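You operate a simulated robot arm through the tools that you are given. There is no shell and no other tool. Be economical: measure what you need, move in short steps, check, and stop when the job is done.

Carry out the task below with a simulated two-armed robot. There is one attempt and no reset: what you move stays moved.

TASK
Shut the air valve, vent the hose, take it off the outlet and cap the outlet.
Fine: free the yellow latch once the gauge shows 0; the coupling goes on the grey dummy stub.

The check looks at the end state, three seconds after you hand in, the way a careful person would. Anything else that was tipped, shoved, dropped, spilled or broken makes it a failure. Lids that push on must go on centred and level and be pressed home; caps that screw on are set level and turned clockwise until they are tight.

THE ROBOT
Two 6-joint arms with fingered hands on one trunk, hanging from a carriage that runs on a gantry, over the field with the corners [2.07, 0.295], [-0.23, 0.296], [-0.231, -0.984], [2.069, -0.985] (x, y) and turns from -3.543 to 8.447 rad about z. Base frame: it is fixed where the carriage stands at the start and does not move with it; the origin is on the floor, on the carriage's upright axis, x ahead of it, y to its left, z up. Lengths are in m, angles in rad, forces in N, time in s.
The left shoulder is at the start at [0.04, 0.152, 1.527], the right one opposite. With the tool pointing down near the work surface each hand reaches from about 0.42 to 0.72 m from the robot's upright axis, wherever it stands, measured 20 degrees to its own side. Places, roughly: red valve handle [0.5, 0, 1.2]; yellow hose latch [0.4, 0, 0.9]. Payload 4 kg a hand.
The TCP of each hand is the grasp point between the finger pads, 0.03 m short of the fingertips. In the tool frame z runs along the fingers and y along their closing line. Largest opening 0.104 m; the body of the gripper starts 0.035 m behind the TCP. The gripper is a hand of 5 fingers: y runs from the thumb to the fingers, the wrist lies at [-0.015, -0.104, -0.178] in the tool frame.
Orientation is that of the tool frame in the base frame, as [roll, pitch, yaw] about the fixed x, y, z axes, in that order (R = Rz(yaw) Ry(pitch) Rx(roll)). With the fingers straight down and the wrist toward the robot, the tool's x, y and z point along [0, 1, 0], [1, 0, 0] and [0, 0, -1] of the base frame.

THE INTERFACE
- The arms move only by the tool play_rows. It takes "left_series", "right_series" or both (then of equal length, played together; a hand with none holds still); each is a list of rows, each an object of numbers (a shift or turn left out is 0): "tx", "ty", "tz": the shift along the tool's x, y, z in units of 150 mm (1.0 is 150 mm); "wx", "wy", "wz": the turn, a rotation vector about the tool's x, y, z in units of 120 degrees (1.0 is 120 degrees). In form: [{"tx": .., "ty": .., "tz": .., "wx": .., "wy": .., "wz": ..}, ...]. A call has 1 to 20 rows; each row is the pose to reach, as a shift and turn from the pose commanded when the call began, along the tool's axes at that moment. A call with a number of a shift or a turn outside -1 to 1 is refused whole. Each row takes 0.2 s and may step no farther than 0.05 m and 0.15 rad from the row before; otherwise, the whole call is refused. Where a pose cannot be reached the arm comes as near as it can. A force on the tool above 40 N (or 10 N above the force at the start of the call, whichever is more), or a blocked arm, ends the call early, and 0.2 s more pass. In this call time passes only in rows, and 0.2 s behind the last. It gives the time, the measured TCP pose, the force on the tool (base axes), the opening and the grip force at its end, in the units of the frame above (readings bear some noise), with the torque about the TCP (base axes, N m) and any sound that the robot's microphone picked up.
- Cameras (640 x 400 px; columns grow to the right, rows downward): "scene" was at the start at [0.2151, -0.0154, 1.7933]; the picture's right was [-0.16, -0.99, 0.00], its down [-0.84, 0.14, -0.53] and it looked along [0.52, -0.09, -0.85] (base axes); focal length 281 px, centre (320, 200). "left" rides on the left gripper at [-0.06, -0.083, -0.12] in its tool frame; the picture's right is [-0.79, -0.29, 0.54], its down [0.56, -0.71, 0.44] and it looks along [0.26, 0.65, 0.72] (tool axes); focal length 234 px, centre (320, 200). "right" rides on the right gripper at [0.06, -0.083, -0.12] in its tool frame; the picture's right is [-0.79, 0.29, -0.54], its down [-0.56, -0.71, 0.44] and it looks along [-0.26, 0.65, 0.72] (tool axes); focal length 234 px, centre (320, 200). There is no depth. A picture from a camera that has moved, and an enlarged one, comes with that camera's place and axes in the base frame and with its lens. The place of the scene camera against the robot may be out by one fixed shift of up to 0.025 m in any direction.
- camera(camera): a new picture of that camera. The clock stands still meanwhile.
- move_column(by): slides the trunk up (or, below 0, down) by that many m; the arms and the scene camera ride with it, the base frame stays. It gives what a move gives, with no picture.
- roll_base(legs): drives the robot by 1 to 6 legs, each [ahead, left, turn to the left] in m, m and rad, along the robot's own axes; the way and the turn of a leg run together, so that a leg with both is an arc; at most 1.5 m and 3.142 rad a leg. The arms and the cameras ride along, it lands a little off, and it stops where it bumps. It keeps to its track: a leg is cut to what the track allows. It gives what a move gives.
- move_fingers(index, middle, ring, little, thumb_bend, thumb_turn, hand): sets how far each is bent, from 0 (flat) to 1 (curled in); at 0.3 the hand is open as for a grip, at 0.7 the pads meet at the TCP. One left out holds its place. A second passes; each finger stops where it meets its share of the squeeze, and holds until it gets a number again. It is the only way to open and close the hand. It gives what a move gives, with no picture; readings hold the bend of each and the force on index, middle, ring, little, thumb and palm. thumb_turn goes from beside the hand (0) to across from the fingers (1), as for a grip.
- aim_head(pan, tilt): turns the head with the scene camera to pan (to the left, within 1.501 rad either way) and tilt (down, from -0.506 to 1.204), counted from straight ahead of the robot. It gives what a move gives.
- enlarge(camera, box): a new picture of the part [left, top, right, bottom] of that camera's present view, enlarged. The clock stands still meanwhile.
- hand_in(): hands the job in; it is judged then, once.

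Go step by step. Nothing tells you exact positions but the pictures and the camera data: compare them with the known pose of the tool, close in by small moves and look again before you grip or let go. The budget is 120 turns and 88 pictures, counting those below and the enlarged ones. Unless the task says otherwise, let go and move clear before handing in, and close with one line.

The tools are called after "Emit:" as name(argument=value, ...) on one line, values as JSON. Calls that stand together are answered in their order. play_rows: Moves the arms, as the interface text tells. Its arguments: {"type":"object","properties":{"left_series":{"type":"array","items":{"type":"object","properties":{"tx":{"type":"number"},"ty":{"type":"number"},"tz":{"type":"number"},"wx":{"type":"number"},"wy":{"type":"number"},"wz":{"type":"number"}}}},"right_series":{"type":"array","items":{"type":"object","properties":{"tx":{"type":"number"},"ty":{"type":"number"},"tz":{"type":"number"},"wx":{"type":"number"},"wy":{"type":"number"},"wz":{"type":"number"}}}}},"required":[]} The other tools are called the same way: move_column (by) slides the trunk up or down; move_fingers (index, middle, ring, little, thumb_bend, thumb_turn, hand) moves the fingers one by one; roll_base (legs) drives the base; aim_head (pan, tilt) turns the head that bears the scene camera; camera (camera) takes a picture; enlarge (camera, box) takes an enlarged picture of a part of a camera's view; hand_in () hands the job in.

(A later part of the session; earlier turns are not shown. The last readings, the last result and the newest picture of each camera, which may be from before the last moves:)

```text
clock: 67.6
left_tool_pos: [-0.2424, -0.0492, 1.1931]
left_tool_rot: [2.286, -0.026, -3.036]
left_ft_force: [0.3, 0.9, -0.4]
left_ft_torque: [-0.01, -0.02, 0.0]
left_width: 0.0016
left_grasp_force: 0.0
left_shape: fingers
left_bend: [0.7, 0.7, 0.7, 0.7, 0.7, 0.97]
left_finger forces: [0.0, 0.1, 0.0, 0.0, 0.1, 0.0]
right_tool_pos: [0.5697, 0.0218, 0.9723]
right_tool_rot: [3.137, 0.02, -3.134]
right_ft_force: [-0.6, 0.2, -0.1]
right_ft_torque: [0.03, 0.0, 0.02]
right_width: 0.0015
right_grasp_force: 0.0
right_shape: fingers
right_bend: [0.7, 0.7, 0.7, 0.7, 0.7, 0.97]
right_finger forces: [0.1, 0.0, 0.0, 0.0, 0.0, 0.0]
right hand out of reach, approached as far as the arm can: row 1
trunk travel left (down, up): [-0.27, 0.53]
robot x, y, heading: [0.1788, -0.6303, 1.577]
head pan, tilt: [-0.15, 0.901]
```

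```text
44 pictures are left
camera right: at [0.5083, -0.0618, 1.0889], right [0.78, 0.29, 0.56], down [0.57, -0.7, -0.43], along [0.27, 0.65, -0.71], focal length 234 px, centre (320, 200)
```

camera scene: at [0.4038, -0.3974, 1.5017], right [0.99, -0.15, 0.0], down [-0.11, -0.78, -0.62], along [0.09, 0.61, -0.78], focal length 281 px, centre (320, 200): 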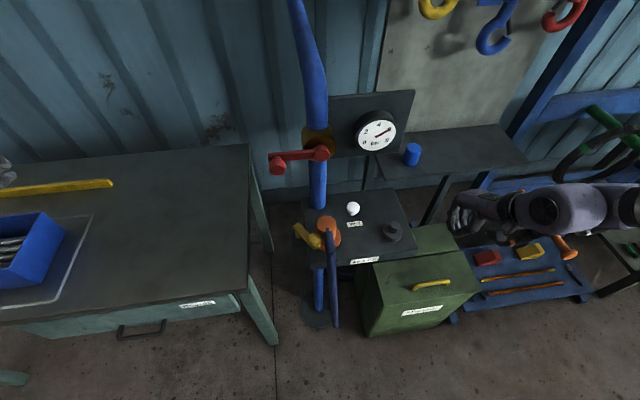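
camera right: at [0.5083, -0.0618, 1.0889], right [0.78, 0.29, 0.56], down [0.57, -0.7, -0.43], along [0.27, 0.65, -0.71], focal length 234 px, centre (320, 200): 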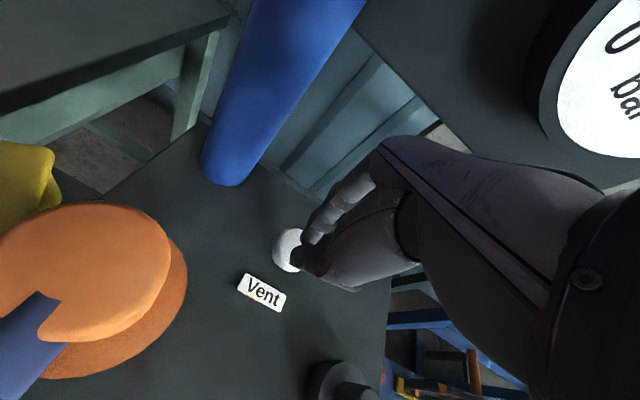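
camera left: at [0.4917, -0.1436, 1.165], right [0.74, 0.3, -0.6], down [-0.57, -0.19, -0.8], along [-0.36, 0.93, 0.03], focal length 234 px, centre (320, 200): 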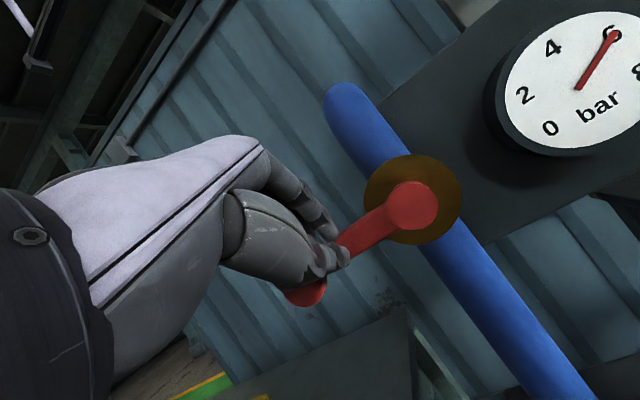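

Emit:
play_rows(right_series=[{"ty": 0.05, "tz": 0.04}, {"ty": 0.05, "tz": 0.1}, {"ty": 0.05, "tz": 0.16}, {"ty": 0.05, "tz": 0.22}, {"ty": 0.05, "tz": 0.28}])

Emit:
enlarge(camera="scene", box=[360, 40, 560, 220])

```text
clock: 68.4
left_tool_pos: [-0.2421, -0.0491, 1.1938]
left_tool_rot: [2.287, -0.025, -3.038]
left_ft_force: [0.4, -0.2, -0.1]
left_ft_torque: [0.0, 0.0, -0.01]
left_width: 0.0017
left_grasp_force: 0.0
left_shape: fingers
left_bend: [0.7, 0.7, 0.7, 0.7, 0.7, 0.97]
left_finger forces: [0.0, 0.1, 0.0, 0.0, 0.1, 0.1]
right_tool_pos: [0.5738, 0.0348, 0.9601]
right_tool_rot: [3.114, 0.021, -3.139]
right_ft_force: [0.0, -5.9, 23.8]
right_ft_torque: [-0.5, 0.23, 0.0]
right_width: 0.004
right_grasp_force: 12.1
right_shape: fingers
right_bend: [0.7, 0.7, 0.7, 0.7, 0.7, 0.97]
right_finger forces: [0.0, 0.0, 0.0, 0.1, 24.0, 0.0]
trunk travel left (down, up): [-0.27, 0.53]
robot x, y, heading: [0.1813, -0.628, 1.577]
head pan, tilt: [-0.15, 0.901]
heard: click
stopped in row 4 (right hand): the force on the tool passed its limit at 47 N (the readings are from after the stop); the commanded pose is now the measured one
```

```text
2.22 times, centred on (460, 130) of scene
camera zoom: at [0.1754, -0.3985, 1.3719], right [0.99, -0.14, 0.0], down [-0.11, -0.78, -0.62], along [0.09, 0.61, -0.78], focal length 625 px, centre (9, 356)
```

zoom: 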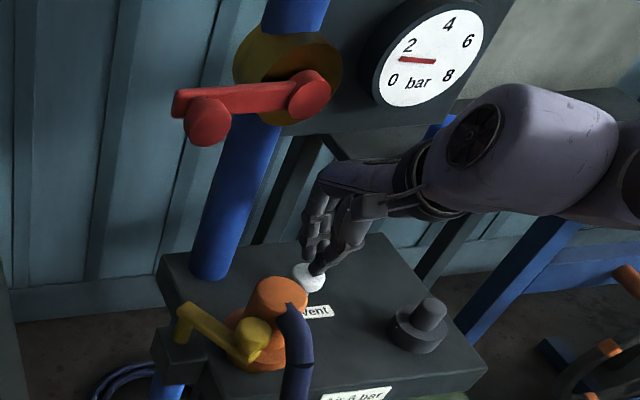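

The vent clicked and the gauge is dropping (near 1.5). I hold it and let time pass.

Emit:
play_rows(left_series=[{}, {}, {}, {}, {}, {}, {}, {}, {}, {}])

Emit:
enlarge(camera="scene", box=[400, 20, 560, 200])

```text
clock: 70.6
left_tool_pos: [-0.2412, -0.0477, 1.1937]
left_tool_rot: [2.286, -0.025, -3.033]
left_ft_force: [-0.3, -0.6, 0.0]
left_ft_torque: [-0.01, -0.02, 0.01]
left_width: 0.0017
left_grasp_force: 0.0
left_shape: fingers
left_bend: [0.7, 0.7, 0.7, 0.7, 0.7, 0.97]
left_finger forces: [0.0, 0.0, 0.0, 0.0, 0.0, 0.0]
right_tool_pos: [0.5743, 0.035, 0.9599]
right_tool_rot: [3.117, 0.025, -3.139]
right_ft_force: [-1.2, -6.7, 33.5]
right_ft_torque: [-0.75, 0.38, 0.07]
right_width: 0.004
right_grasp_force: 17.2
right_shape: fingers
right_bend: [0.7, 0.7, 0.7, 0.7, 0.7, 0.96]
right_finger forces: [0.0, 0.0, 0.0, 0.0, 34.5, 0.0]
trunk travel left (down, up): [-0.27, 0.53]
robot x, y, heading: [0.1787, -0.6254, 1.582]
head pan, tilt: [-0.15, 0.901]
```

```text
2.22 times, centred on (480, 110) of scene
camera zoom: at [0.1762, -0.3976, 1.3721], right [0.99, -0.14, 0.0], down [-0.11, -0.77, -0.62], along [0.09, 0.62, -0.78], focal length 625 px, centre (-36, 400)
```

zoom: 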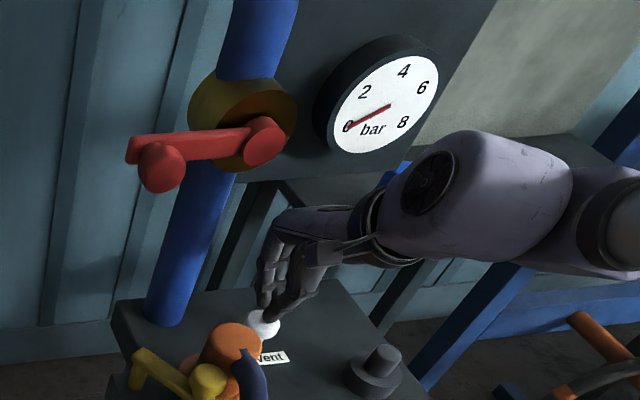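

The gauge reads 0. I lift the right hand clear and look closely at the latch and coupling.

Emit:
play_rows(right_series=[{"tz": -0.2}, {"tz": -0.4}, {"tz": -0.6, "ty": -0.2}, {"tz": -0.7, "ty": -0.5}, {"tz": -0.7, "ty": -0.75}])

Emit:
camera(camera="right")

Emit:
enlarge(camera="scene", box=[380, 110, 480, 220])

```text
clock: 71.8
left_tool_pos: [-0.2418, -0.049, 1.1939]
left_tool_rot: [2.289, -0.026, -3.035]
left_ft_force: [0.8, -0.8, -0.6]
left_ft_torque: [0.03, 0.01, 0.05]
left_width: 0.0014
left_grasp_force: 0.0
left_shape: fingers
left_bend: [0.7, 0.7, 0.7, 0.7, 0.7, 0.97]
left_finger forces: [0.0, 0.0, 0.1, 0.0, 0.0, 0.0]
right_tool_pos: [0.5905, -0.0492, 1.0663]
right_tool_rot: [3.128, 0.014, -3.122]
right_ft_force: [0.6, -0.4, -0.3]
right_ft_torque: [-0.03, 0.02, 0.01]
right_width: 0.001
right_grasp_force: 0.1
right_shape: fingers
right_bend: [0.7, 0.7, 0.7, 0.7, 0.7, 0.97]
right_finger forces: [0.0, 0.0, 0.0, 0.0, 0.0, 0.0]
right hand out of reach, approached as far as the arm can: row 1, 2, 4, 5
trunk travel left (down, up): [-0.27, 0.53]
robot x, y, heading: [0.176, -0.6289, 1.582]
head pan, tilt: [-0.15, 0.901]
```

```text
41 pictures are left
camera right: at [0.5304, -0.1348, 1.184], right [0.78, 0.3, 0.56], down [0.58, -0.69, -0.44], along [0.25, 0.66, -0.71], focal length 234 px, centre (320, 200)
```

right: 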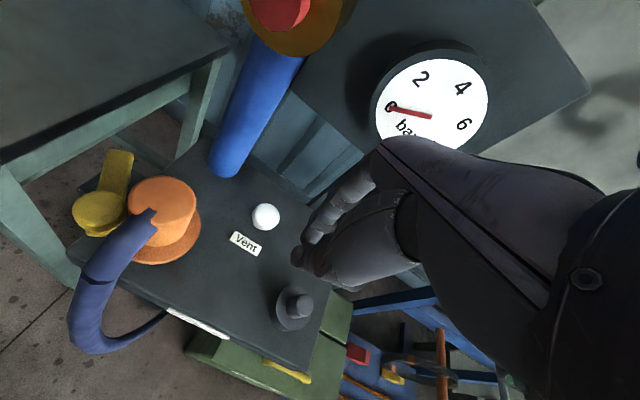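

```text
3.64 times, centred on (430, 165) of scene
camera zoom: at [0.1752, -0.399, 1.3716], right [0.99, -0.14, 0.0], down [-0.11, -0.78, -0.62], along [0.09, 0.61, -0.78], focal length 1023 px, centre (-80, 327)
```

zoom: 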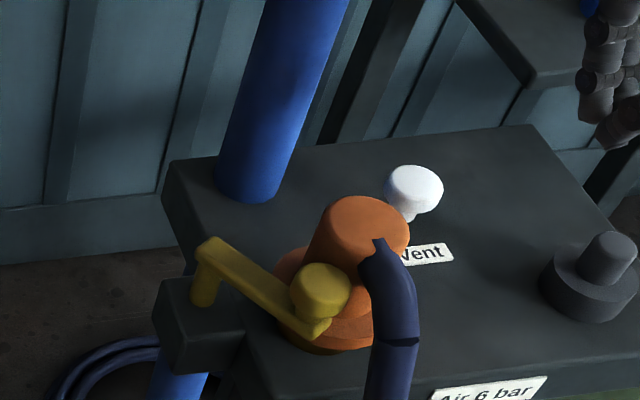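

The latch bar pivots on a post at about (0.415,−0.03), its knob at about (0.454,−0.073, z 0.975), hooked over the coupling flange; it must swing clockwise, away from the coupling. The left hand will pinch the knob with thumb and index, so I bring the base across.

Emit:
roll_base(legs=[[-0.12, 0, 0], [0, -0.63, 0]])

Emit:
play_rows(left_series=[{"wx": 0.06}, {"wx": 0.12}, {"wx": 0.18}, {"wx": 0.24}, {"wx": 0.3}, {"wx": 0.36}, {"wx": 0.4}])

Emit:
move_fingers(hand="left", index=0.42, thumb_bend=0.42, middle=1.0, ring=1.0, little=1.0)

Emit:
aim_head(pan=0.5, tilt=0.85)

Emit:
camera(camera="left")

Emit:
camera(camera="scene")

```text
clock: 76.2
left_tool_pos: [0.4016, -0.1644, 1.1937]
left_tool_rot: [2.288, -0.027, -3.037]
left_ft_force: [-0.9, -0.5, 0.1]
left_ft_torque: [-0.04, -0.01, 0.0]
left_width: 0.0018
left_grasp_force: 0.0
left_shape: fingers
left_bend: [0.7, 0.7, 0.7, 0.7, 0.7, 0.97]
left_finger forces: [0.0, 0.0, 0.1, 0.1, 0.0, 0.0]
right_tool_pos: [1.2331, -0.165, 1.0681]
right_tool_rot: [3.126, 0.015, -3.124]
right_ft_force: [0.3, -0.2, 0.4]
right_ft_torque: [0.03, 0.01, -0.01]
right_width: 0.0012
right_grasp_force: 0.2
right_shape: fingers
right_bend: [0.7, 0.7, 0.7, 0.7, 0.7, 0.97]
right_finger forces: [0.0, 0.0, 0.0, 0.1, 0.0, 0.0]
trunk travel left (down, up): [-0.27, 0.53]
robot x, y, heading: [0.821, -0.7482, 1.579]
head pan, tilt: [-0.15, 0.901]
```

```text
clock: 77.8
left_tool_pos: [0.3856, -0.1193, 1.1943]
left_tool_rot: [3.127, -0.026, -3.037]
left_ft_force: [0.2, -0.2, -0.4]
left_ft_torque: [-0.02, 0.01, 0.02]
left_width: 0.0017
left_grasp_force: 0.0
left_shape: fingers
left_bend: [0.7, 0.7, 0.7, 0.7, 0.7, 0.97]
left_finger forces: [0.0, 0.0, 0.0, 0.0, 0.0, 0.0]
left hand out of reach, approached as far as the arm can: row 5, 6, 7
right_tool_pos: [1.2324, -0.1661, 1.0681]
right_tool_rot: [3.127, 0.014, -3.122]
right_ft_force: [0.1, 0.0, 0.2]
right_ft_torque: [0.03, 0.06, 0.03]
right_width: 0.001
right_grasp_force: 0.0
right_shape: fingers
right_bend: [0.7, 0.7, 0.7, 0.7, 0.7, 0.97]
right_finger forces: [0.0, 0.1, 0.1, 0.1, 0.0, 0.2]
trunk travel left (down, up): [-0.27, 0.53]
robot x, y, heading: [0.8209, -0.7474, 1.579]
head pan, tilt: [-0.15, 0.901]
```

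```text
clock: 78.8
left_tool_pos: [0.3872, -0.1208, 1.195]
left_tool_rot: [3.126, -0.027, -3.037]
left_ft_force: [-0.2, -0.3, 0.2]
left_ft_torque: [0.02, -0.02, -0.02]
left_width: 0.0723
left_grasp_force: 0.0
left_shape: fingers
left_bend: [0.42, 1.0, 1.0, 1.0, 0.42, 0.97]
left_finger forces: [0.0, 0.0, 0.0, 0.0, 0.0, 0.1]
right_tool_pos: [1.2322, -0.1653, 1.0671]
right_tool_rot: [3.129, 0.014, -3.121]
right_ft_force: [-0.4, -0.4, 0.1]
right_ft_torque: [0.02, -0.01, 0.03]
right_width: 0.001
right_grasp_force: 0.1
right_shape: fingers
right_bend: [0.7, 0.7, 0.7, 0.7, 0.7, 0.97]
right_finger forces: [0.0, 0.0, 0.1, 0.0, 0.1, 0.1]
trunk travel left (down, up): [-0.27, 0.53]
robot x, y, heading: [0.8193, -0.7458, 1.571]
head pan, tilt: [-0.15, 0.901]
```

```text
clock: 79.8
left_tool_pos: [0.3857, -0.1201, 1.1958]
left_tool_rot: [3.126, -0.027, -3.036]
left_ft_force: [0.2, 0.2, 0.1]
left_ft_torque: [0.0, 0.0, -0.02]
left_width: 0.0724
left_grasp_force: 0.0
left_shape: fingers
left_bend: [0.42, 1.0, 1.0, 1.0, 0.42, 0.97]
left_finger forces: [0.0, 0.0, 0.1, 0.1, 0.0, 0.1]
right_tool_pos: [1.2321, -0.1653, 1.0677]
right_tool_rot: [3.129, 0.014, -3.123]
right_ft_force: [0.2, 0.1, -0.6]
right_ft_torque: [-0.01, 0.0, 0.01]
right_width: 0.0011
right_grasp_force: 0.0
right_shape: fingers
right_bend: [0.7, 0.7, 0.7, 0.7, 0.7, 0.97]
right_finger forces: [0.0, 0.0, 0.1, 0.0, 0.0, 0.0]
trunk travel left (down, up): [-0.27, 0.53]
robot x, y, heading: [0.8194, -0.7462, 1.574]
head pan, tilt: [0.499, 0.85]
```

```text
39 pictures are left
camera left: at [0.4577, -0.1978, 1.3117], right [0.8, -0.2, -0.57], down [-0.49, -0.76, -0.43], along [-0.34, 0.63, -0.7], focal length 234 px, centre (320, 200)
```

left: 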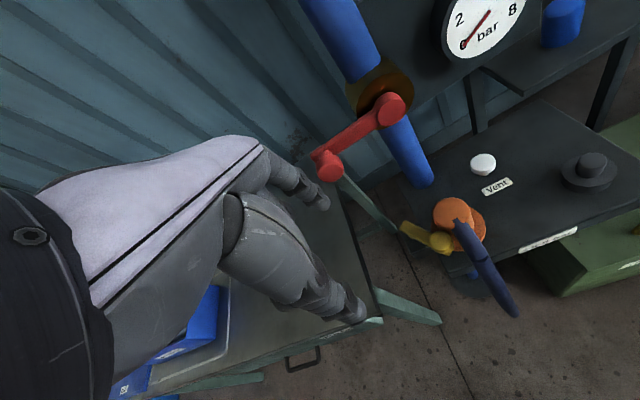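

```text
38 pictures are left
camera scene: at [0.7685, -0.5218, 1.3756], right [0.88, 0.48, 0.0], down [0.36, -0.66, -0.66], along [-0.32, 0.58, -0.75], focal length 281 px, centre (320, 200)
```

scene: 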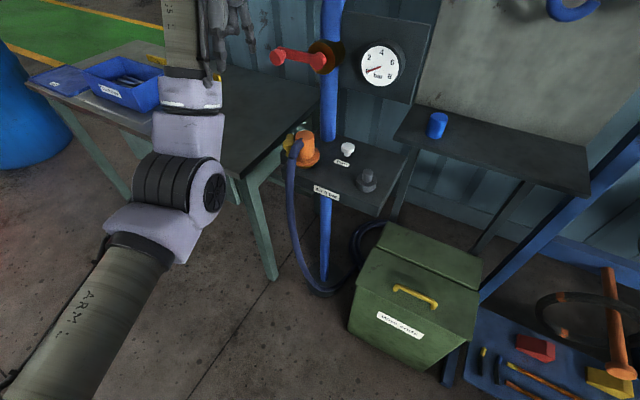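

Emit:
play_rows(left_series=[{"tx": -0.2, "ty": -0.02}, {"tx": -0.404, "ty": -0.042}])

Emit:
roll_base(legs=[[0.05, 0, 0]])

Emit:
play_rows(left_series=[{"tz": 0.25}, {"tz": 0.5}, {"tz": 0.75}, {"tz": 1.0}])

Emit:
camera(camera="left")

```text
clock: 80.4
left_tool_pos: [0.4432, -0.105, 1.1964]
left_tool_rot: [3.124, -0.025, -3.035]
left_ft_force: [0.8, 1.3, 0.4]
left_ft_torque: [0.0, -0.01, 0.01]
left_width: 0.0726
left_grasp_force: 0.0
left_shape: fingers
left_bend: [0.42, 1.0, 1.0, 1.0, 0.42, 0.97]
left_finger forces: [0.1, 0.0, 0.0, 0.0, 0.0, 0.0]
left hand out of reach, approached as far as the arm can: row 1, 2
right_tool_pos: [1.2322, -0.1661, 1.0672]
right_tool_rot: [3.129, 0.014, -3.122]
right_ft_force: [0.6, 0.3, -0.1]
right_ft_torque: [-0.01, 0.03, 0.0]
right_width: 0.0011
right_grasp_force: 0.1
right_shape: fingers
right_bend: [0.7, 0.7, 0.7, 0.7, 0.7, 0.97]
right_finger forces: [0.0, 0.0, 0.0, 0.0, 0.0, 0.0]
trunk travel left (down, up): [-0.27, 0.53]
robot x, y, heading: [0.8224, -0.7471, 1.579]
head pan, tilt: [0.499, 0.85]
```

```text
clock: 81.4
left_tool_pos: [0.4425, -0.0532, 1.1975]
left_tool_rot: [3.124, -0.028, -3.036]
left_ft_force: [-0.4, 0.0, -0.9]
left_ft_torque: [-0.04, 0.02, 0.01]
left_width: 0.0725
left_grasp_force: 0.1
left_shape: fingers
left_bend: [0.42, 1.0, 1.0, 1.0, 0.42, 0.97]
left_finger forces: [0.0, 0.0, 0.0, 0.1, 0.1, 0.0]
right_tool_pos: [1.2327, -0.1148, 1.0682]
right_tool_rot: [3.128, 0.013, -3.122]
right_ft_force: [0.6, -0.3, 0.9]
right_ft_torque: [-0.02, 0.02, 0.03]
right_width: 0.001
right_grasp_force: 0.1
right_shape: fingers
right_bend: [0.7, 0.7, 0.7, 0.7, 0.7, 0.97]
right_finger forces: [0.1, 0.0, 0.1, 0.0, 0.0, 0.0]
trunk travel left (down, up): [-0.27, 0.53]
robot x, y, heading: [0.8198, -0.6974, 1.573]
head pan, tilt: [0.499, 0.85]
```

```text
clock: 82.4
left_tool_pos: [0.4397, -0.0519, 1.0466]
left_tool_rot: [3.125, -0.029, -3.038]
left_ft_force: [0.6, 0.4, -0.3]
left_ft_torque: [-0.04, -0.01, 0.03]
left_width: 0.0725
left_grasp_force: 0.1
left_shape: fingers
left_bend: [0.42, 1.0, 1.0, 1.0, 0.42, 0.97]
left_finger forces: [0.1, 0.1, 0.0, 0.0, 0.1, 0.1]
right_tool_pos: [1.2323, -0.1154, 1.0672]
right_tool_rot: [3.129, 0.013, -3.123]
right_ft_force: [0.4, 1.2, -0.5]
right_ft_torque: [-0.04, -0.03, 0.03]
right_width: 0.0011
right_grasp_force: 0.1
right_shape: fingers
right_bend: [0.7, 0.7, 0.7, 0.7, 0.7, 0.97]
right_finger forces: [0.1, 0.1, 0.0, 0.0, 0.1, 0.0]
trunk travel left (down, up): [-0.27, 0.53]
robot x, y, heading: [0.8215, -0.6948, 1.577]
head pan, tilt: [0.499, 0.85]
```

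```text
37 pictures are left
camera left: at [0.5123, -0.1282, 1.1635], right [0.8, -0.2, -0.57], down [-0.49, -0.76, -0.43], along [-0.34, 0.63, -0.7], focal length 234 px, centre (320, 200)
```

left: 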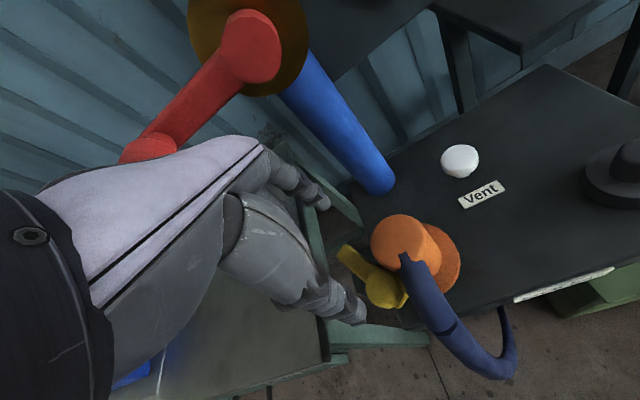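

Knob confirmed at about (0.453,−0.074, 0.967). I lower the thumb and index to straddle it.

Emit:
play_rows(left_series=[{"tx": -0.01, "ty": -0.16, "tz": 0.1}, {"tx": -0.02, "ty": -0.16, "tz": 0.25}, {"tx": -0.02, "ty": -0.16, "tz": 0.413}])

Emit:
camera(camera="left")

Emit:
enlarge(camera="scene", box=[240, 30, 360, 180])

```text
clock: 83.2
left_tool_pos: [0.4459, -0.0752, 0.984]
left_tool_rot: [3.126, -0.028, -3.037]
left_ft_force: [-0.2, 0.3, 0.3]
left_ft_torque: [0.02, 0.0, -0.01]
left_width: 0.0725
left_grasp_force: 0.0
left_shape: fingers
left_bend: [0.42, 1.0, 1.0, 1.0, 0.42, 0.97]
left_finger forces: [0.1, 0.1, 0.1, 0.1, 0.0, 0.1]
right_tool_pos: [1.2322, -0.1157, 1.0674]
right_tool_rot: [3.129, 0.014, -3.124]
right_ft_force: [0.0, -0.1, -0.8]
right_ft_torque: [0.02, 0.01, -0.01]
right_width: 0.0014
right_grasp_force: 0.0
right_shape: fingers
right_bend: [0.7, 0.7, 0.7, 0.7, 0.7, 0.97]
right_finger forces: [0.0, 0.0, 0.1, 0.1, 0.1, 0.0]
trunk travel left (down, up): [-0.27, 0.53]
robot x, y, heading: [0.822, -0.6948, 1.573]
head pan, tilt: [0.499, 0.85]
```

```text
36 pictures are left
camera left: at [0.5164, -0.1531, 1.1007], right [0.8, -0.2, -0.57], down [-0.49, -0.75, -0.43], along [-0.34, 0.63, -0.7], focal length 234 px, centre (320, 200)
```

left: 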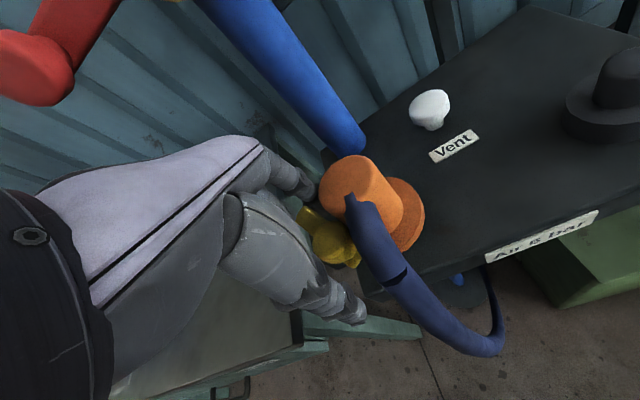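

```text
2.67 times, centred on (300, 105) of scene
camera zoom: at [0.7685, -0.4719, 1.3755], right [0.88, 0.48, 0.0], down [0.36, -0.66, -0.66], along [-0.32, 0.58, -0.75], focal length 750 px, centre (373, 453)
```

zoom: 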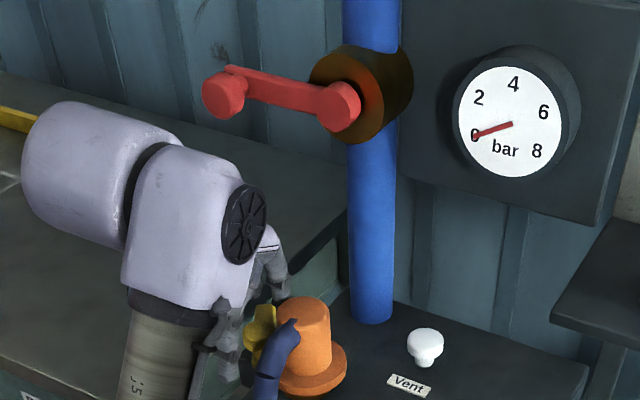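

The knob is between thumb and index. I lower 1 cm and pinch.

Emit:
play_rows(left_series=[{"tz": 0.07}])

Emit:
move_fingers(hand="left", index=0.75, thumb_bend=0.75)

Emit:
camera(camera="left")

```text
clock: 83.6
left_tool_pos: [0.4444, -0.0743, 0.9749]
left_tool_rot: [3.126, -0.028, -3.037]
left_ft_force: [-0.4, 1.2, 0.4]
left_ft_torque: [0.02, 0.0, -0.03]
left_width: 0.0727
left_grasp_force: 0.0
left_shape: fingers
left_bend: [0.42, 1.0, 1.0, 1.0, 0.42, 0.97]
left_finger forces: [0.1, 0.0, 0.1, 0.1, 0.1, 0.0]
right_tool_pos: [1.2319, -0.1165, 1.0664]
right_tool_rot: [3.127, 0.014, -3.122]
right_ft_force: [0.6, -0.5, 0.1]
right_ft_torque: [0.01, -0.02, 0.04]
right_width: 0.001
right_grasp_force: 0.2
right_shape: fingers
right_bend: [0.7, 0.7, 0.7, 0.7, 0.7, 0.97]
right_finger forces: [0.1, 0.0, 0.0, 0.0, 0.0, 0.0]
trunk travel left (down, up): [-0.27, 0.53]
robot x, y, heading: [0.8223, -0.6933, 1.572]
head pan, tilt: [0.499, 0.85]
```

```text
clock: 84.6
left_tool_pos: [0.4449, -0.0741, 0.9736]
left_tool_rot: [3.126, -0.026, -3.038]
left_ft_force: [6.7, -4.1, 3.6]
left_ft_torque: [0.35, -0.28, -0.28]
left_width: 0.0254
left_grasp_force: 15.0
left_shape: fingers
left_bend: [0.59, 1.0, 1.0, 1.0, 0.65, 0.98]
left_finger forces: [16.4, 0.0, 0.0, 0.1, 13.7, 0.1]
right_tool_pos: [1.2342, -0.1149, 1.0676]
right_tool_rot: [3.131, 0.015, -3.123]
right_ft_force: [0.7, 0.0, 0.0]
right_ft_torque: [-0.03, 0.01, -0.02]
right_width: 0.001
right_grasp_force: 0.0
right_shape: fingers
right_bend: [0.7, 0.7, 0.7, 0.7, 0.7, 0.97]
right_finger forces: [0.1, 0.1, 0.0, 0.1, 0.0, 0.1]
trunk travel left (down, up): [-0.27, 0.53]
robot x, y, heading: [0.8206, -0.6942, 1.573]
head pan, tilt: [0.499, 0.85]
```

```text
34 pictures are left
camera left: at [0.5168, -0.1517, 1.0906], right [0.8, -0.2, -0.57], down [-0.49, -0.75, -0.43], along [-0.34, 0.63, -0.7], focal length 234 px, centre (320, 200)
```

left: 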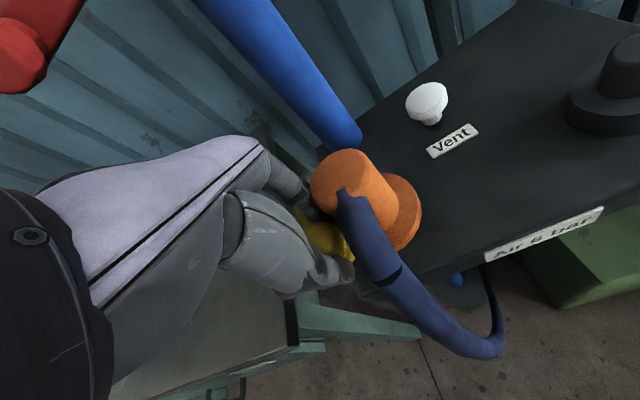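

The knob is gripped (0.025 m wide). I swing it along its arc away from the coupling.

Emit:
play_rows(left_series=[{"tx": 0.057, "ty": -0.031}, {"tx": 0.119, "ty": -0.051}, {"tx": 0.183, "ty": -0.06}, {"tx": 0.247, "ty": -0.057}, {"tx": 0.31, "ty": -0.045}, {"tx": 0.371, "ty": -0.021}, {"tx": 0.425, "ty": 0.013}, {"tx": 0.474, "ty": 0.056}])

Emit:
camera(camera="left")

```text
clock: 85.5
left_tool_pos: [0.4271, -0.0838, 0.9719]
left_tool_rot: [3.126, -0.009, -3.058]
left_ft_force: [23.9, -2.8, -1.7]
left_ft_torque: [-0.06, -0.55, -0.19]
left_width: 0.0
left_grasp_force: 13.6
left_shape: fingers
left_bend: [0.69, 1.0, 1.0, 1.0, 0.73, 0.96]
left_finger forces: [20.7, 0.1, 0.0, 0.1, 6.2, 0.0]
right_tool_pos: [1.239, -0.1177, 1.0678]
right_tool_rot: [3.131, 0.016, -3.125]
right_ft_force: [-0.3, -0.6, -0.1]
right_ft_torque: [0.01, -0.05, 0.0]
right_width: 0.0011
right_grasp_force: 0.0
right_shape: fingers
right_bend: [0.7, 0.7, 0.7, 0.7, 0.7, 0.97]
right_finger forces: [0.0, 0.1, 0.0, 0.1, 0.1, 0.0]
trunk travel left (down, up): [-0.27, 0.53]
robot x, y, heading: [0.8197, -0.6988, 1.571]
head pan, tilt: [0.499, 0.85]
stopped in row 4 (left hand): the force on the tool passed its limit at 46 N (the readings are from after the stop); the commanded pose is now the measured one
```

```text
33 pictures are left
camera left: at [0.4936, -0.1632, 1.0896], right [0.81, -0.21, -0.55], down [-0.5, -0.74, -0.44], along [-0.32, 0.63, -0.71], focal length 234 px, centre (320, 200)
```

left: 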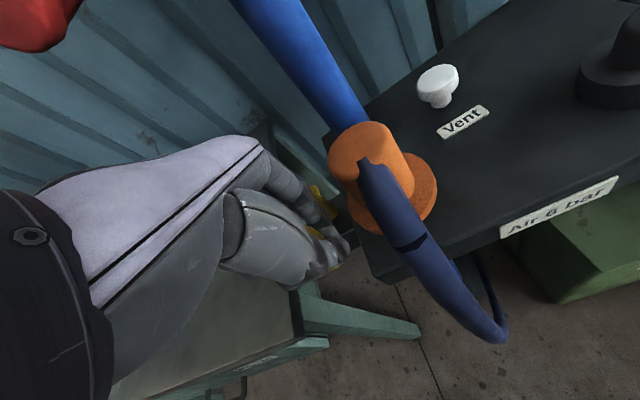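

The bar has moved off the flange, though the grip slipped. I open, rise and look.

Emit:
move_fingers(hand="left", index=0.42, thumb_bend=0.42)

Emit:
play_rows(left_series=[{"tz": -0.2}, {"tz": -0.4}])

Emit:
camera(camera="left")

```text
clock: 86.5
left_tool_pos: [0.4261, -0.0859, 0.9711]
left_tool_rot: [3.124, -0.009, -3.053]
left_ft_force: [32.5, -7.8, 6.4]
left_ft_torque: [-0.15, -1.0, -0.4]
left_width: 0.0393
left_grasp_force: 16.4
left_shape: fingers
left_bend: [0.67, 1.0, 1.0, 1.0, 0.42, 0.97]
left_finger forces: [33.3, 0.1, 0.1, 0.0, 0.0, 0.1]
right_tool_pos: [1.2409, -0.1176, 1.0684]
right_tool_rot: [3.129, 0.018, -3.126]
right_ft_force: [0.3, -0.1, 0.9]
right_ft_torque: [0.02, 0.01, 0.01]
right_width: 0.0013
right_grasp_force: 0.0
right_shape: fingers
right_bend: [0.7, 0.7, 0.7, 0.7, 0.7, 0.97]
right_finger forces: [0.0, 0.0, 0.1, 0.1, 0.0, 0.0]
trunk travel left (down, up): [-0.27, 0.53]
robot x, y, heading: [0.819, -0.6949, 1.572]
head pan, tilt: [0.499, 0.85]
```

```text
clock: 87.1
left_tool_pos: [0.4193, -0.0856, 1.0332]
left_tool_rot: [3.124, -0.017, -3.046]
left_ft_force: [0.2, -1.0, 0.6]
left_ft_torque: [0.03, -0.01, 0.03]
left_width: 0.0726
left_grasp_force: 0.0
left_shape: fingers
left_bend: [0.42, 1.0, 1.0, 1.0, 0.42, 0.97]
left_finger forces: [0.0, 0.1, 0.0, 0.0, 0.0, 0.0]
right_tool_pos: [1.2358, -0.1161, 1.0682]
right_tool_rot: [3.127, 0.014, -3.125]
right_ft_force: [0.4, -0.5, -0.3]
right_ft_torque: [-0.01, 0.0, -0.02]
right_width: 0.0011
right_grasp_force: 0.1
right_shape: fingers
right_bend: [0.7, 0.7, 0.7, 0.7, 0.7, 0.97]
right_finger forces: [0.0, 0.0, 0.0, 0.0, 0.0, 0.1]
trunk travel left (down, up): [-0.27, 0.53]
robot x, y, heading: [0.8189, -0.696, 1.569]
head pan, tilt: [0.499, 0.85]
```

```text
32 pictures are left
camera left: at [0.4901, -0.1643, 1.1507], right [0.8, -0.2, -0.56], down [-0.5, -0.75, -0.44], along [-0.33, 0.63, -0.7], focal length 234 px, centre (320, 200)
```

left: 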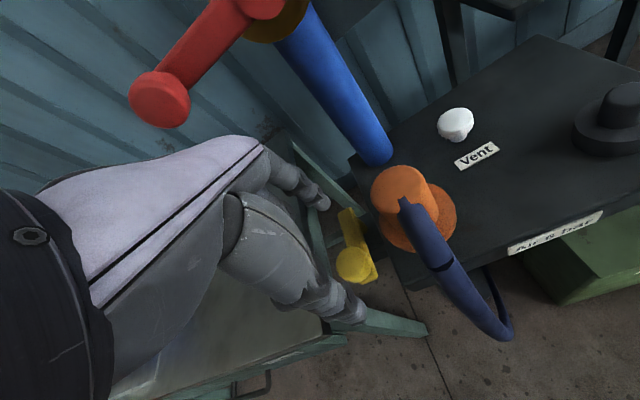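

The latch has swung about 40°, off the flange. I'll check whether that is its stop with a gentle push from the right side of its knob.

Emit:
move_fingers(hand="left", index=0.7, thumb_bend=0.7)

Emit:
play_rows(left_series=[{"tx": -0.205, "ty": -0.02}, {"tx": -0.205, "ty": -0.02, "tz": 0.2}, {"tx": -0.205, "ty": -0.02, "tz": 0.38}, {"tx": -0.13, "ty": -0.02, "tz": 0.38}, {"tx": -0.06, "ty": -0.02, "tz": 0.38}, {"tx": 0.01, "ty": -0.02, "tz": 0.38}, {"tx": 0.08, "ty": -0.02, "tz": 0.38}, {"tx": 0.15, "ty": -0.02, "tz": 0.38}, {"tx": 0.22, "ty": 0.0, "tz": 0.38}])

Emit:
camera(camera="left")

```text
clock: 88.1
left_tool_pos: [0.4201, -0.0856, 1.034]
left_tool_rot: [3.123, -0.017, -3.049]
left_ft_force: [0.1, -0.6, -0.5]
left_ft_torque: [0.0, 0.0, -0.02]
left_width: 0.0019
left_grasp_force: 0.0
left_shape: fingers
left_bend: [0.7, 1.0, 1.0, 1.0, 0.7, 0.97]
left_finger forces: [0.0, 0.1, 0.0, 0.0, 0.0, 0.1]
right_tool_pos: [1.2345, -0.1166, 1.0672]
right_tool_rot: [3.128, 0.014, -3.127]
right_ft_force: [0.3, 0.1, 0.5]
right_ft_torque: [-0.02, 0.02, -0.01]
right_width: 0.0011
right_grasp_force: 0.0
right_shape: fingers
right_bend: [0.7, 0.7, 0.7, 0.7, 0.7, 0.97]
right_finger forces: [0.0, 0.1, 0.0, 0.1, 0.1, 0.0]
trunk travel left (down, up): [-0.27, 0.53]
robot x, y, heading: [0.8232, -0.6992, 1.571]
head pan, tilt: [0.499, 0.85]
```

```text
clock: 89.7
left_tool_pos: [0.4259, -0.0841, 0.9742]
left_tool_rot: [3.122, 0.004, -3.074]
left_ft_force: [23.1, 0.0, -1.9]
left_ft_torque: [-0.01, -0.58, -0.23]
left_width: 0.0043
left_grasp_force: 11.4
left_shape: fingers
left_bend: [0.69, 1.0, 1.0, 1.0, 0.69, 0.96]
left_finger forces: [21.0, 0.0, 0.0, 0.0, 2.1, 0.0]
right_tool_pos: [1.2385, -0.1194, 1.0678]
right_tool_rot: [3.129, 0.018, -3.129]
right_ft_force: [0.1, 0.5, -0.3]
right_ft_torque: [0.04, 0.01, -0.01]
right_width: 0.0011
right_grasp_force: 0.1
right_shape: fingers
right_bend: [0.7, 0.7, 0.7, 0.7, 0.7, 0.97]
right_finger forces: [0.0, 0.0, 0.0, 0.0, 0.0, 0.0]
trunk travel left (down, up): [-0.27, 0.53]
robot x, y, heading: [0.8216, -0.6948, 1.568]
head pan, tilt: [0.499, 0.85]
stopped in row 7 (left hand): the force on the tool passed its limit at 46 N (the readings are from after the stop); the commanded pose is now the measured one
```

```text
31 pictures are left
camera left: at [0.4904, -0.1647, 1.0925], right [0.81, -0.22, -0.55], down [-0.51, -0.73, -0.45], along [-0.3, 0.64, -0.71], focal length 234 px, centre (320, 200)
```

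left: 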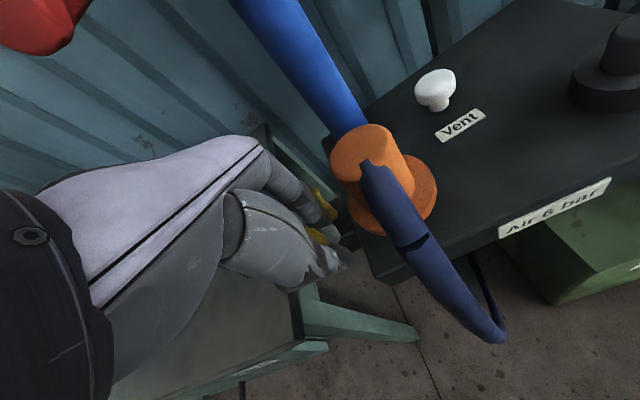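

The latch holds at 46 N, so that's its stop; it's fully swung clear. I lift the left hand, and bring the right hand round for the coupling, with thumb, index and middle open.

Emit:
play_rows(left_series=[{"tx": -0.07}, {"tx": -0.07, "tz": -0.3}, {"tx": -0.07, "tz": -0.6, "ty": -0.2}, {"tx": -0.07, "tz": -0.9, "ty": -0.4}, {"tx": -0.07, "tz": -1.0, "ty": -0.6}])

Emit:
play_rows(left_series=[{"tz": -0.3}, {"tz": -0.5}])

Emit:
move_fingers(hand="right", index=0.32, middle=0.32, thumb_bend=0.4, ring=1.0, little=1.0)

Emit:
roll_base(legs=[[-0.1, 0, 0], [0, 0.55, 0]])

Emit:
play_rows(right_series=[{"wz": -0.065}, {"wz": -0.13}, {"wz": -0.195}, {"wz": -0.26}, {"wz": -0.325}, {"wz": -0.39}, {"wz": -0.455}, {"wz": -0.52}, {"wz": -0.583}])

Emit:
camera(camera="right")

```text
refused: row 3 steps farther than a row can; nothing moved
```

```text
clock: 90.3
left_tool_pos: [0.4179, -0.0873, 1.0522]
left_tool_rot: [3.123, -0.006, -3.064]
left_ft_force: [0.5, -0.1, -0.2]
left_ft_torque: [-0.01, 0.01, 0.0]
left_width: 0.0014
left_grasp_force: 0.0
left_shape: fingers
left_bend: [0.7, 1.0, 1.0, 1.0, 0.7, 0.97]
left_finger forces: [0.0, 0.0, 0.1, 0.0, 0.0, 0.0]
right_tool_pos: [1.2371, -0.1184, 1.068]
right_tool_rot: [3.128, 0.013, -3.127]
right_ft_force: [0.3, -1.1, -0.3]
right_ft_torque: [0.01, -0.01, -0.02]
right_width: 0.0011
right_grasp_force: 0.0
right_shape: fingers
right_bend: [0.7, 0.7, 0.7, 0.7, 0.7, 0.97]
right_finger forces: [0.0, 0.1, 0.0, 0.1, 0.0, 0.0]
trunk travel left (down, up): [-0.27, 0.53]
robot x, y, heading: [0.8156, -0.6946, 1.572]
head pan, tilt: [0.499, 0.85]
```

```text
clock: 91.3
left_tool_pos: [0.4181, -0.0863, 1.0523]
left_tool_rot: [3.12, -0.007, -3.064]
left_ft_force: [0.7, 0.0, 0.1]
left_ft_torque: [0.07, 0.02, 0.0]
left_width: 0.0017
left_grasp_force: 0.0
left_shape: fingers
left_bend: [0.7, 1.0, 1.0, 1.0, 0.7, 0.97]
left_finger forces: [0.1, 0.1, 0.0, 0.0, 0.0, 0.0]
right_tool_pos: [1.237, -0.1172, 1.0681]
right_tool_rot: [3.128, 0.014, -3.13]
right_ft_force: [-0.1, -0.7, 0.0]
right_ft_torque: [-0.04, -0.03, -0.02]
right_width: 0.0876
right_grasp_force: 0.1
right_shape: fingers
right_bend: [0.32, 0.32, 1.0, 1.0, 0.4, 0.97]
right_finger forces: [0.1, 0.0, 0.1, 0.1, 0.1, 0.0]
trunk travel left (down, up): [-0.27, 0.53]
robot x, y, heading: [0.8191, -0.6939, 1.565]
head pan, tilt: [0.499, 0.85]
```

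```text
clock: 95.2
left_tool_pos: [-0.1432, -0.2002, 1.0531]
left_tool_rot: [3.12, -0.006, -3.044]
left_ft_force: [-0.4, 0.9, 0.2]
left_ft_torque: [0.0, -0.01, 0.01]
left_width: 0.0016
left_grasp_force: 0.0
left_shape: fingers
left_bend: [0.7, 1.0, 1.0, 1.0, 0.7, 0.97]
left_finger forces: [0.0, 0.0, 0.1, 0.0, 0.0, 0.1]
right_tool_pos: [0.6777, -0.2151, 1.0684]
right_tool_rot: [3.127, 0.014, -3.109]
right_ft_force: [0.1, -0.2, -0.1]
right_ft_torque: [0.0, -0.01, 0.02]
right_width: 0.088
right_grasp_force: 0.1
right_shape: fingers
right_bend: [0.32, 0.32, 1.0, 1.0, 0.4, 0.97]
right_finger forces: [0.1, 0.0, 0.1, 0.0, 0.1, 0.0]
trunk travel left (down, up): [-0.27, 0.53]
robot x, y, heading: [0.2736, -0.8018, 1.59]
head pan, tilt: [0.499, 0.85]
```

```text
clock: 97.2
left_tool_pos: [-0.1437, -0.1999, 1.0529]
left_tool_rot: [3.121, -0.007, -3.045]
left_ft_force: [0.5, -0.4, 0.6]
left_ft_torque: [0.01, 0.03, 0.01]
left_width: 0.0018
left_grasp_force: 0.0
left_shape: fingers
left_bend: [0.7, 1.0, 1.0, 1.0, 0.7, 0.97]
left_finger forces: [0.0, 0.1, 0.0, 0.1, 0.0, 0.0]
right_tool_pos: [0.6764, -0.2158, 1.0684]
right_tool_rot: [-3.136, 0.018, -1.888]
right_ft_force: [0.2, -0.5, -0.4]
right_ft_torque: [0.04, 0.0, 0.0]
right_width: 0.0881
right_grasp_force: 0.0
right_shape: fingers
right_bend: [0.32, 0.32, 1.0, 1.0, 0.4, 0.97]
right_finger forces: [0.1, 0.1, 0.0, 0.0, 0.0, 0.1]
trunk travel left (down, up): [-0.27, 0.53]
robot x, y, heading: [0.2697, -0.8063, 1.59]
head pan, tilt: [0.499, 0.85]
```

```text
30 pictures are left
camera right: at [0.7365, -0.2997, 1.1863], right [-0.04, 0.83, 0.55], down [0.85, 0.32, -0.42], along [-0.53, 0.46, -0.72], focal length 234 px, centre (320, 200)
```

right: 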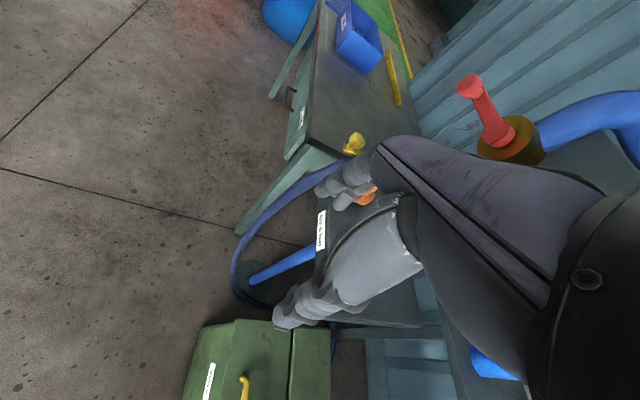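

Emit:
play_rows(left_series=[{"tz": -0.3}, {"tz": -0.6}, {"tz": -0.8}])

Emit:
roll_base(legs=[[0.13, 0.08, 0]])

Emit:
camera(camera="right")

```text
clock: 98.0
left_tool_pos: [-0.1512, -0.1744, 1.1714]
left_tool_rot: [3.121, -0.008, -3.045]
left_ft_force: [-0.5, 0.4, 0.4]
left_ft_torque: [0.0, -0.03, -0.01]
left_width: 0.0015
left_grasp_force: 0.1
left_shape: fingers
left_bend: [0.7, 1.0, 1.0, 1.0, 0.7, 0.97]
left_finger forces: [0.0, 0.0, 0.0, 0.0, 0.1, 0.0]
left hand out of reach, approached as far as the arm can: row 1, 2, 3
right_tool_pos: [0.6762, -0.2143, 1.0675]
right_tool_rot: [-3.133, 0.018, -1.889]
right_ft_force: [-1.0, -0.1, 0.4]
right_ft_torque: [-0.01, -0.03, -0.03]
right_width: 0.0878
right_grasp_force: 0.0
right_shape: fingers
right_bend: [0.32, 0.32, 1.0, 1.0, 0.4, 0.97]
right_finger forces: [0.0, 0.0, 0.0, 0.1, 0.0, 0.1]
trunk travel left (down, up): [-0.27, 0.53]
robot x, y, heading: [0.2754, -0.8043, 1.583]
head pan, tilt: [0.499, 0.85]
```

```text
clock: 99.4
left_tool_pos: [-0.2341, -0.0456, 1.1718]
left_tool_rot: [3.121, -0.008, -3.043]
left_ft_force: [0.2, 0.1, 0.4]
left_ft_torque: [-0.01, 0.02, 0.03]
left_width: 0.0015
left_grasp_force: 0.0
left_shape: fingers
left_bend: [0.7, 1.0, 1.0, 1.0, 0.7, 0.97]
left_finger forces: [0.1, 0.0, 0.1, 0.1, 0.0, 0.0]
right_tool_pos: [0.5931, -0.0843, 1.0677]
right_tool_rot: [-3.135, 0.018, -1.886]
right_ft_force: [0.4, 0.4, 0.0]
right_ft_torque: [0.01, -0.03, 0.05]
right_width: 0.0877
right_grasp_force: 0.1
right_shape: fingers
right_bend: [0.32, 0.32, 1.0, 1.0, 0.4, 0.97]
right_finger forces: [0.0, 0.0, 0.1, 0.0, 0.1, 0.0]
trunk travel left (down, up): [-0.27, 0.53]
robot x, y, heading: [0.1897, -0.6732, 1.591]
head pan, tilt: [0.499, 0.85]
```

```text
29 pictures are left
camera right: at [0.6533, -0.1689, 1.1863], right [-0.04, 0.83, 0.55], down [0.85, 0.32, -0.42], along [-0.53, 0.46, -0.72], focal length 234 px, centre (320, 200)
```

right: 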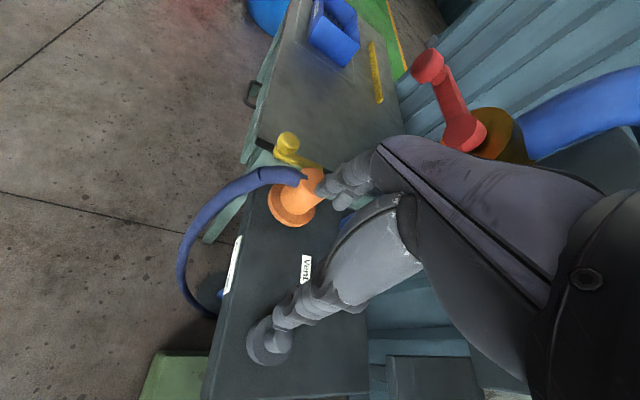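

Coupling top is at about (0.485,−0.054,0.985). I move over it.

Emit:
play_rows(right_series=[{"tx": 0.01, "ty": 0.25}, {"tx": 0.02, "ty": 0.5}, {"tx": 0.03, "ty": 0.755, "tz": 0.08}])

Emit:
camera(camera="right")

Emit:
aim_head(pan=-0.35, tilt=0.75)

Emit:
enlarge(camera="scene", box=[260, 60, 460, 240])

```text
clock: 100.2
left_tool_pos: [-0.2343, -0.0472, 1.172]
left_tool_rot: [3.121, -0.006, -3.044]
left_ft_force: [0.4, 0.4, -0.4]
left_ft_torque: [0.02, -0.02, -0.02]
left_width: 0.0016
left_grasp_force: 0.0
left_shape: fingers
left_bend: [0.7, 1.0, 1.0, 1.0, 0.7, 0.97]
left_finger forces: [0.1, 0.0, 0.0, 0.1, 0.0, 0.0]
right_tool_pos: [0.51, -0.0869, 1.0468]
right_tool_rot: [-3.135, 0.019, -1.886]
right_ft_force: [0.1, -0.4, -0.4]
right_ft_torque: [0.01, 0.02, 0.01]
right_width: 0.088
right_grasp_force: 0.0
right_shape: fingers
right_bend: [0.32, 0.32, 1.0, 1.0, 0.4, 0.97]
right_finger forces: [0.0, 0.1, 0.1, 0.0, 0.0, 0.0]
right hand out of reach, approached as far as the arm can: row 2, 3
trunk travel left (down, up): [-0.27, 0.53]
robot x, y, heading: [0.1871, -0.6712, 1.588]
head pan, tilt: [0.499, 0.85]
```

```text
28 pictures are left
camera right: at [0.5686, -0.1714, 1.1647], right [-0.04, 0.83, 0.55], down [0.85, 0.32, -0.42], along [-0.53, 0.46, -0.72], focal length 234 px, centre (320, 200)
```

right: 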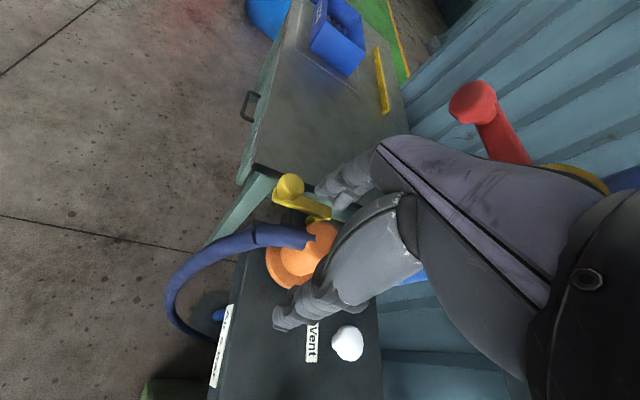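

```text
clock: 101.4
left_tool_pos: [-0.2347, -0.046, 1.1697]
left_tool_rot: [3.123, -0.006, -3.043]
left_ft_force: [0.7, 0.5, -1.0]
left_ft_torque: [0.03, 0.06, -0.03]
left_width: 0.0019
left_grasp_force: 0.0
left_shape: fingers
left_bend: [0.7, 1.0, 1.0, 1.0, 0.7, 0.97]
left_finger forces: [0.0, 0.0, 0.0, 0.0, 0.0, 0.1]
right_tool_pos: [0.51, -0.0864, 1.0471]
right_tool_rot: [-3.136, 0.018, -1.886]
right_ft_force: [-0.2, -0.7, -1.1]
right_ft_torque: [-0.01, 0.0, -0.02]
right_width: 0.088
right_grasp_force: 0.1
right_shape: fingers
right_bend: [0.32, 0.32, 1.0, 1.0, 0.4, 0.97]
right_finger forces: [0.0, 0.0, 0.0, 0.1, 0.0, 0.1]
trunk travel left (down, up): [-0.27, 0.53]
robot x, y, heading: [0.1921, -0.6698, 1.593]
head pan, tilt: [-0.351, 0.75]
```

```text
2.22 times, centred on (360, 150) of scene
camera zoom: at [0.2014, -0.4378, 1.3836], right [0.95, -0.32, 0.0], down [-0.22, -0.65, -0.73], along [0.24, 0.69, -0.68], focal length 625 px, centre (231, 311)
```

zoom: 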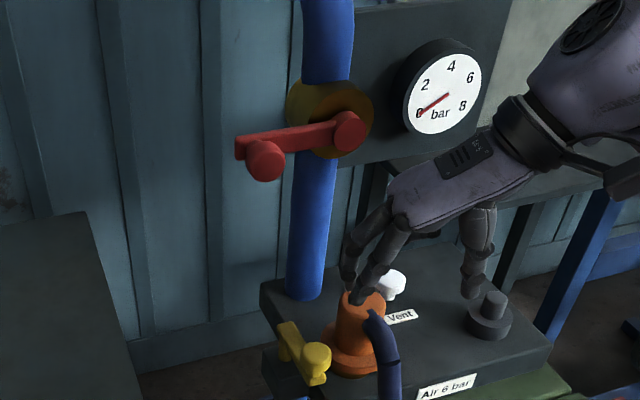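

The arm's at its limit, but I can carry the hand with the base and trunk instead: ahead 0.034, left 0.027, then down by the column.

Emit:
roll_base(legs=[[0.034, 0.027, 0]])

Emit:
move_column(by=-0.03)

Emit:
camera(camera="right")

Emit:
enlarge(camera="scene", box=[280, 60, 440, 220])

```text
clock: 102.3
left_tool_pos: [-0.2618, -0.0123, 1.1722]
left_tool_rot: [3.121, -0.006, -3.042]
left_ft_force: [0.0, 0.1, 0.7]
left_ft_torque: [-0.04, 0.01, -0.01]
left_width: 0.0017
left_grasp_force: 0.0
left_shape: fingers
left_bend: [0.7, 1.0, 1.0, 1.0, 0.7, 0.97]
left_finger forces: [0.0, 0.0, 0.0, 0.0, 0.0, 0.0]
right_tool_pos: [0.4824, -0.0509, 1.0474]
right_tool_rot: [-3.135, 0.018, -1.887]
right_ft_force: [0.1, 0.1, 0.6]
right_ft_torque: [-0.01, -0.02, 0.0]
right_width: 0.0879
right_grasp_force: 0.1
right_shape: fingers
right_bend: [0.32, 0.32, 1.0, 1.0, 0.4, 0.97]
right_finger forces: [0.0, 0.1, 0.0, 0.0, 0.0, 0.1]
trunk travel left (down, up): [-0.27, 0.53]
robot x, y, heading: [0.1623, -0.6395, 1.596]
head pan, tilt: [-0.351, 0.75]
```

```text
clock: 103.0
left_tool_pos: [-0.2607, -0.0128, 1.141]
left_tool_rot: [3.119, -0.007, -3.042]
left_ft_force: [-0.2, 0.4, -0.4]
left_ft_torque: [0.01, 0.0, 0.03]
left_width: 0.0019
left_grasp_force: 0.1
left_shape: fingers
left_bend: [0.7, 1.0, 1.0, 1.0, 0.7, 0.97]
left_finger forces: [0.1, 0.1, 0.0, 0.0, 0.0, 0.0]
right_tool_pos: [0.4817, -0.0535, 1.017]
right_tool_rot: [-3.134, 0.017, -1.887]
right_ft_force: [-1.0, 0.4, 0.0]
right_ft_torque: [-0.01, -0.02, 0.02]
right_width: 0.0877
right_grasp_force: 0.1
right_shape: fingers
right_bend: [0.32, 0.32, 1.0, 1.0, 0.4, 0.97]
right_finger forces: [0.1, 0.0, 0.0, 0.1, 0.1, 0.1]
trunk travel left (down, up): [-0.24, 0.56]
robot x, y, heading: [0.1638, -0.639, 1.593]
head pan, tilt: [-0.351, 0.75]
```

```text
26 pictures are left
camera right: at [0.5417, -0.1375, 1.135], right [-0.04, 0.83, 0.55], down [0.85, 0.32, -0.42], along [-0.53, 0.46, -0.72], focal length 234 px, centre (320, 200)
```

right: 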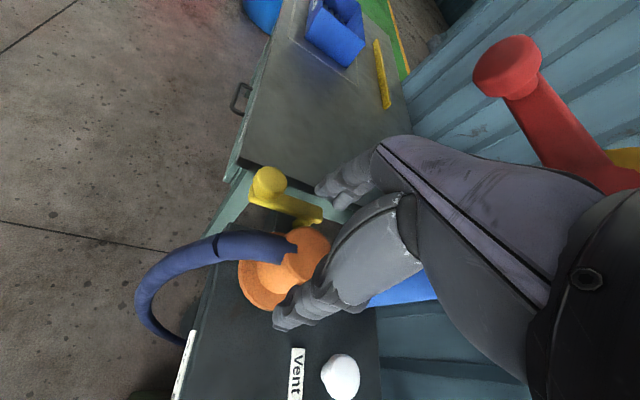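

```text
2.50 times, centred on (360, 140) of scene
camera zoom: at [0.1742, -0.4045, 1.3536], right [0.95, -0.32, 0.0], down [-0.22, -0.65, -0.73], along [0.24, 0.69, -0.68], focal length 704 px, centre (220, 350)
```

zoom: 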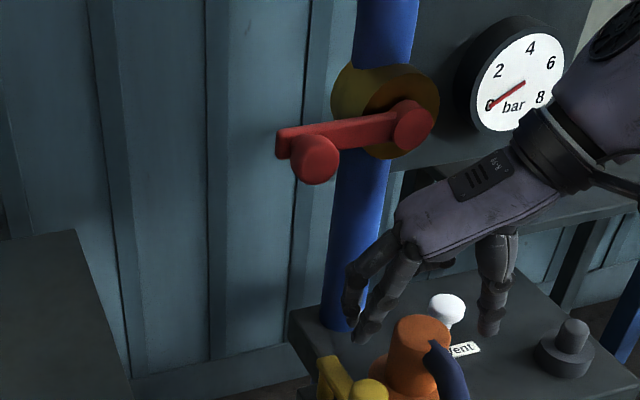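

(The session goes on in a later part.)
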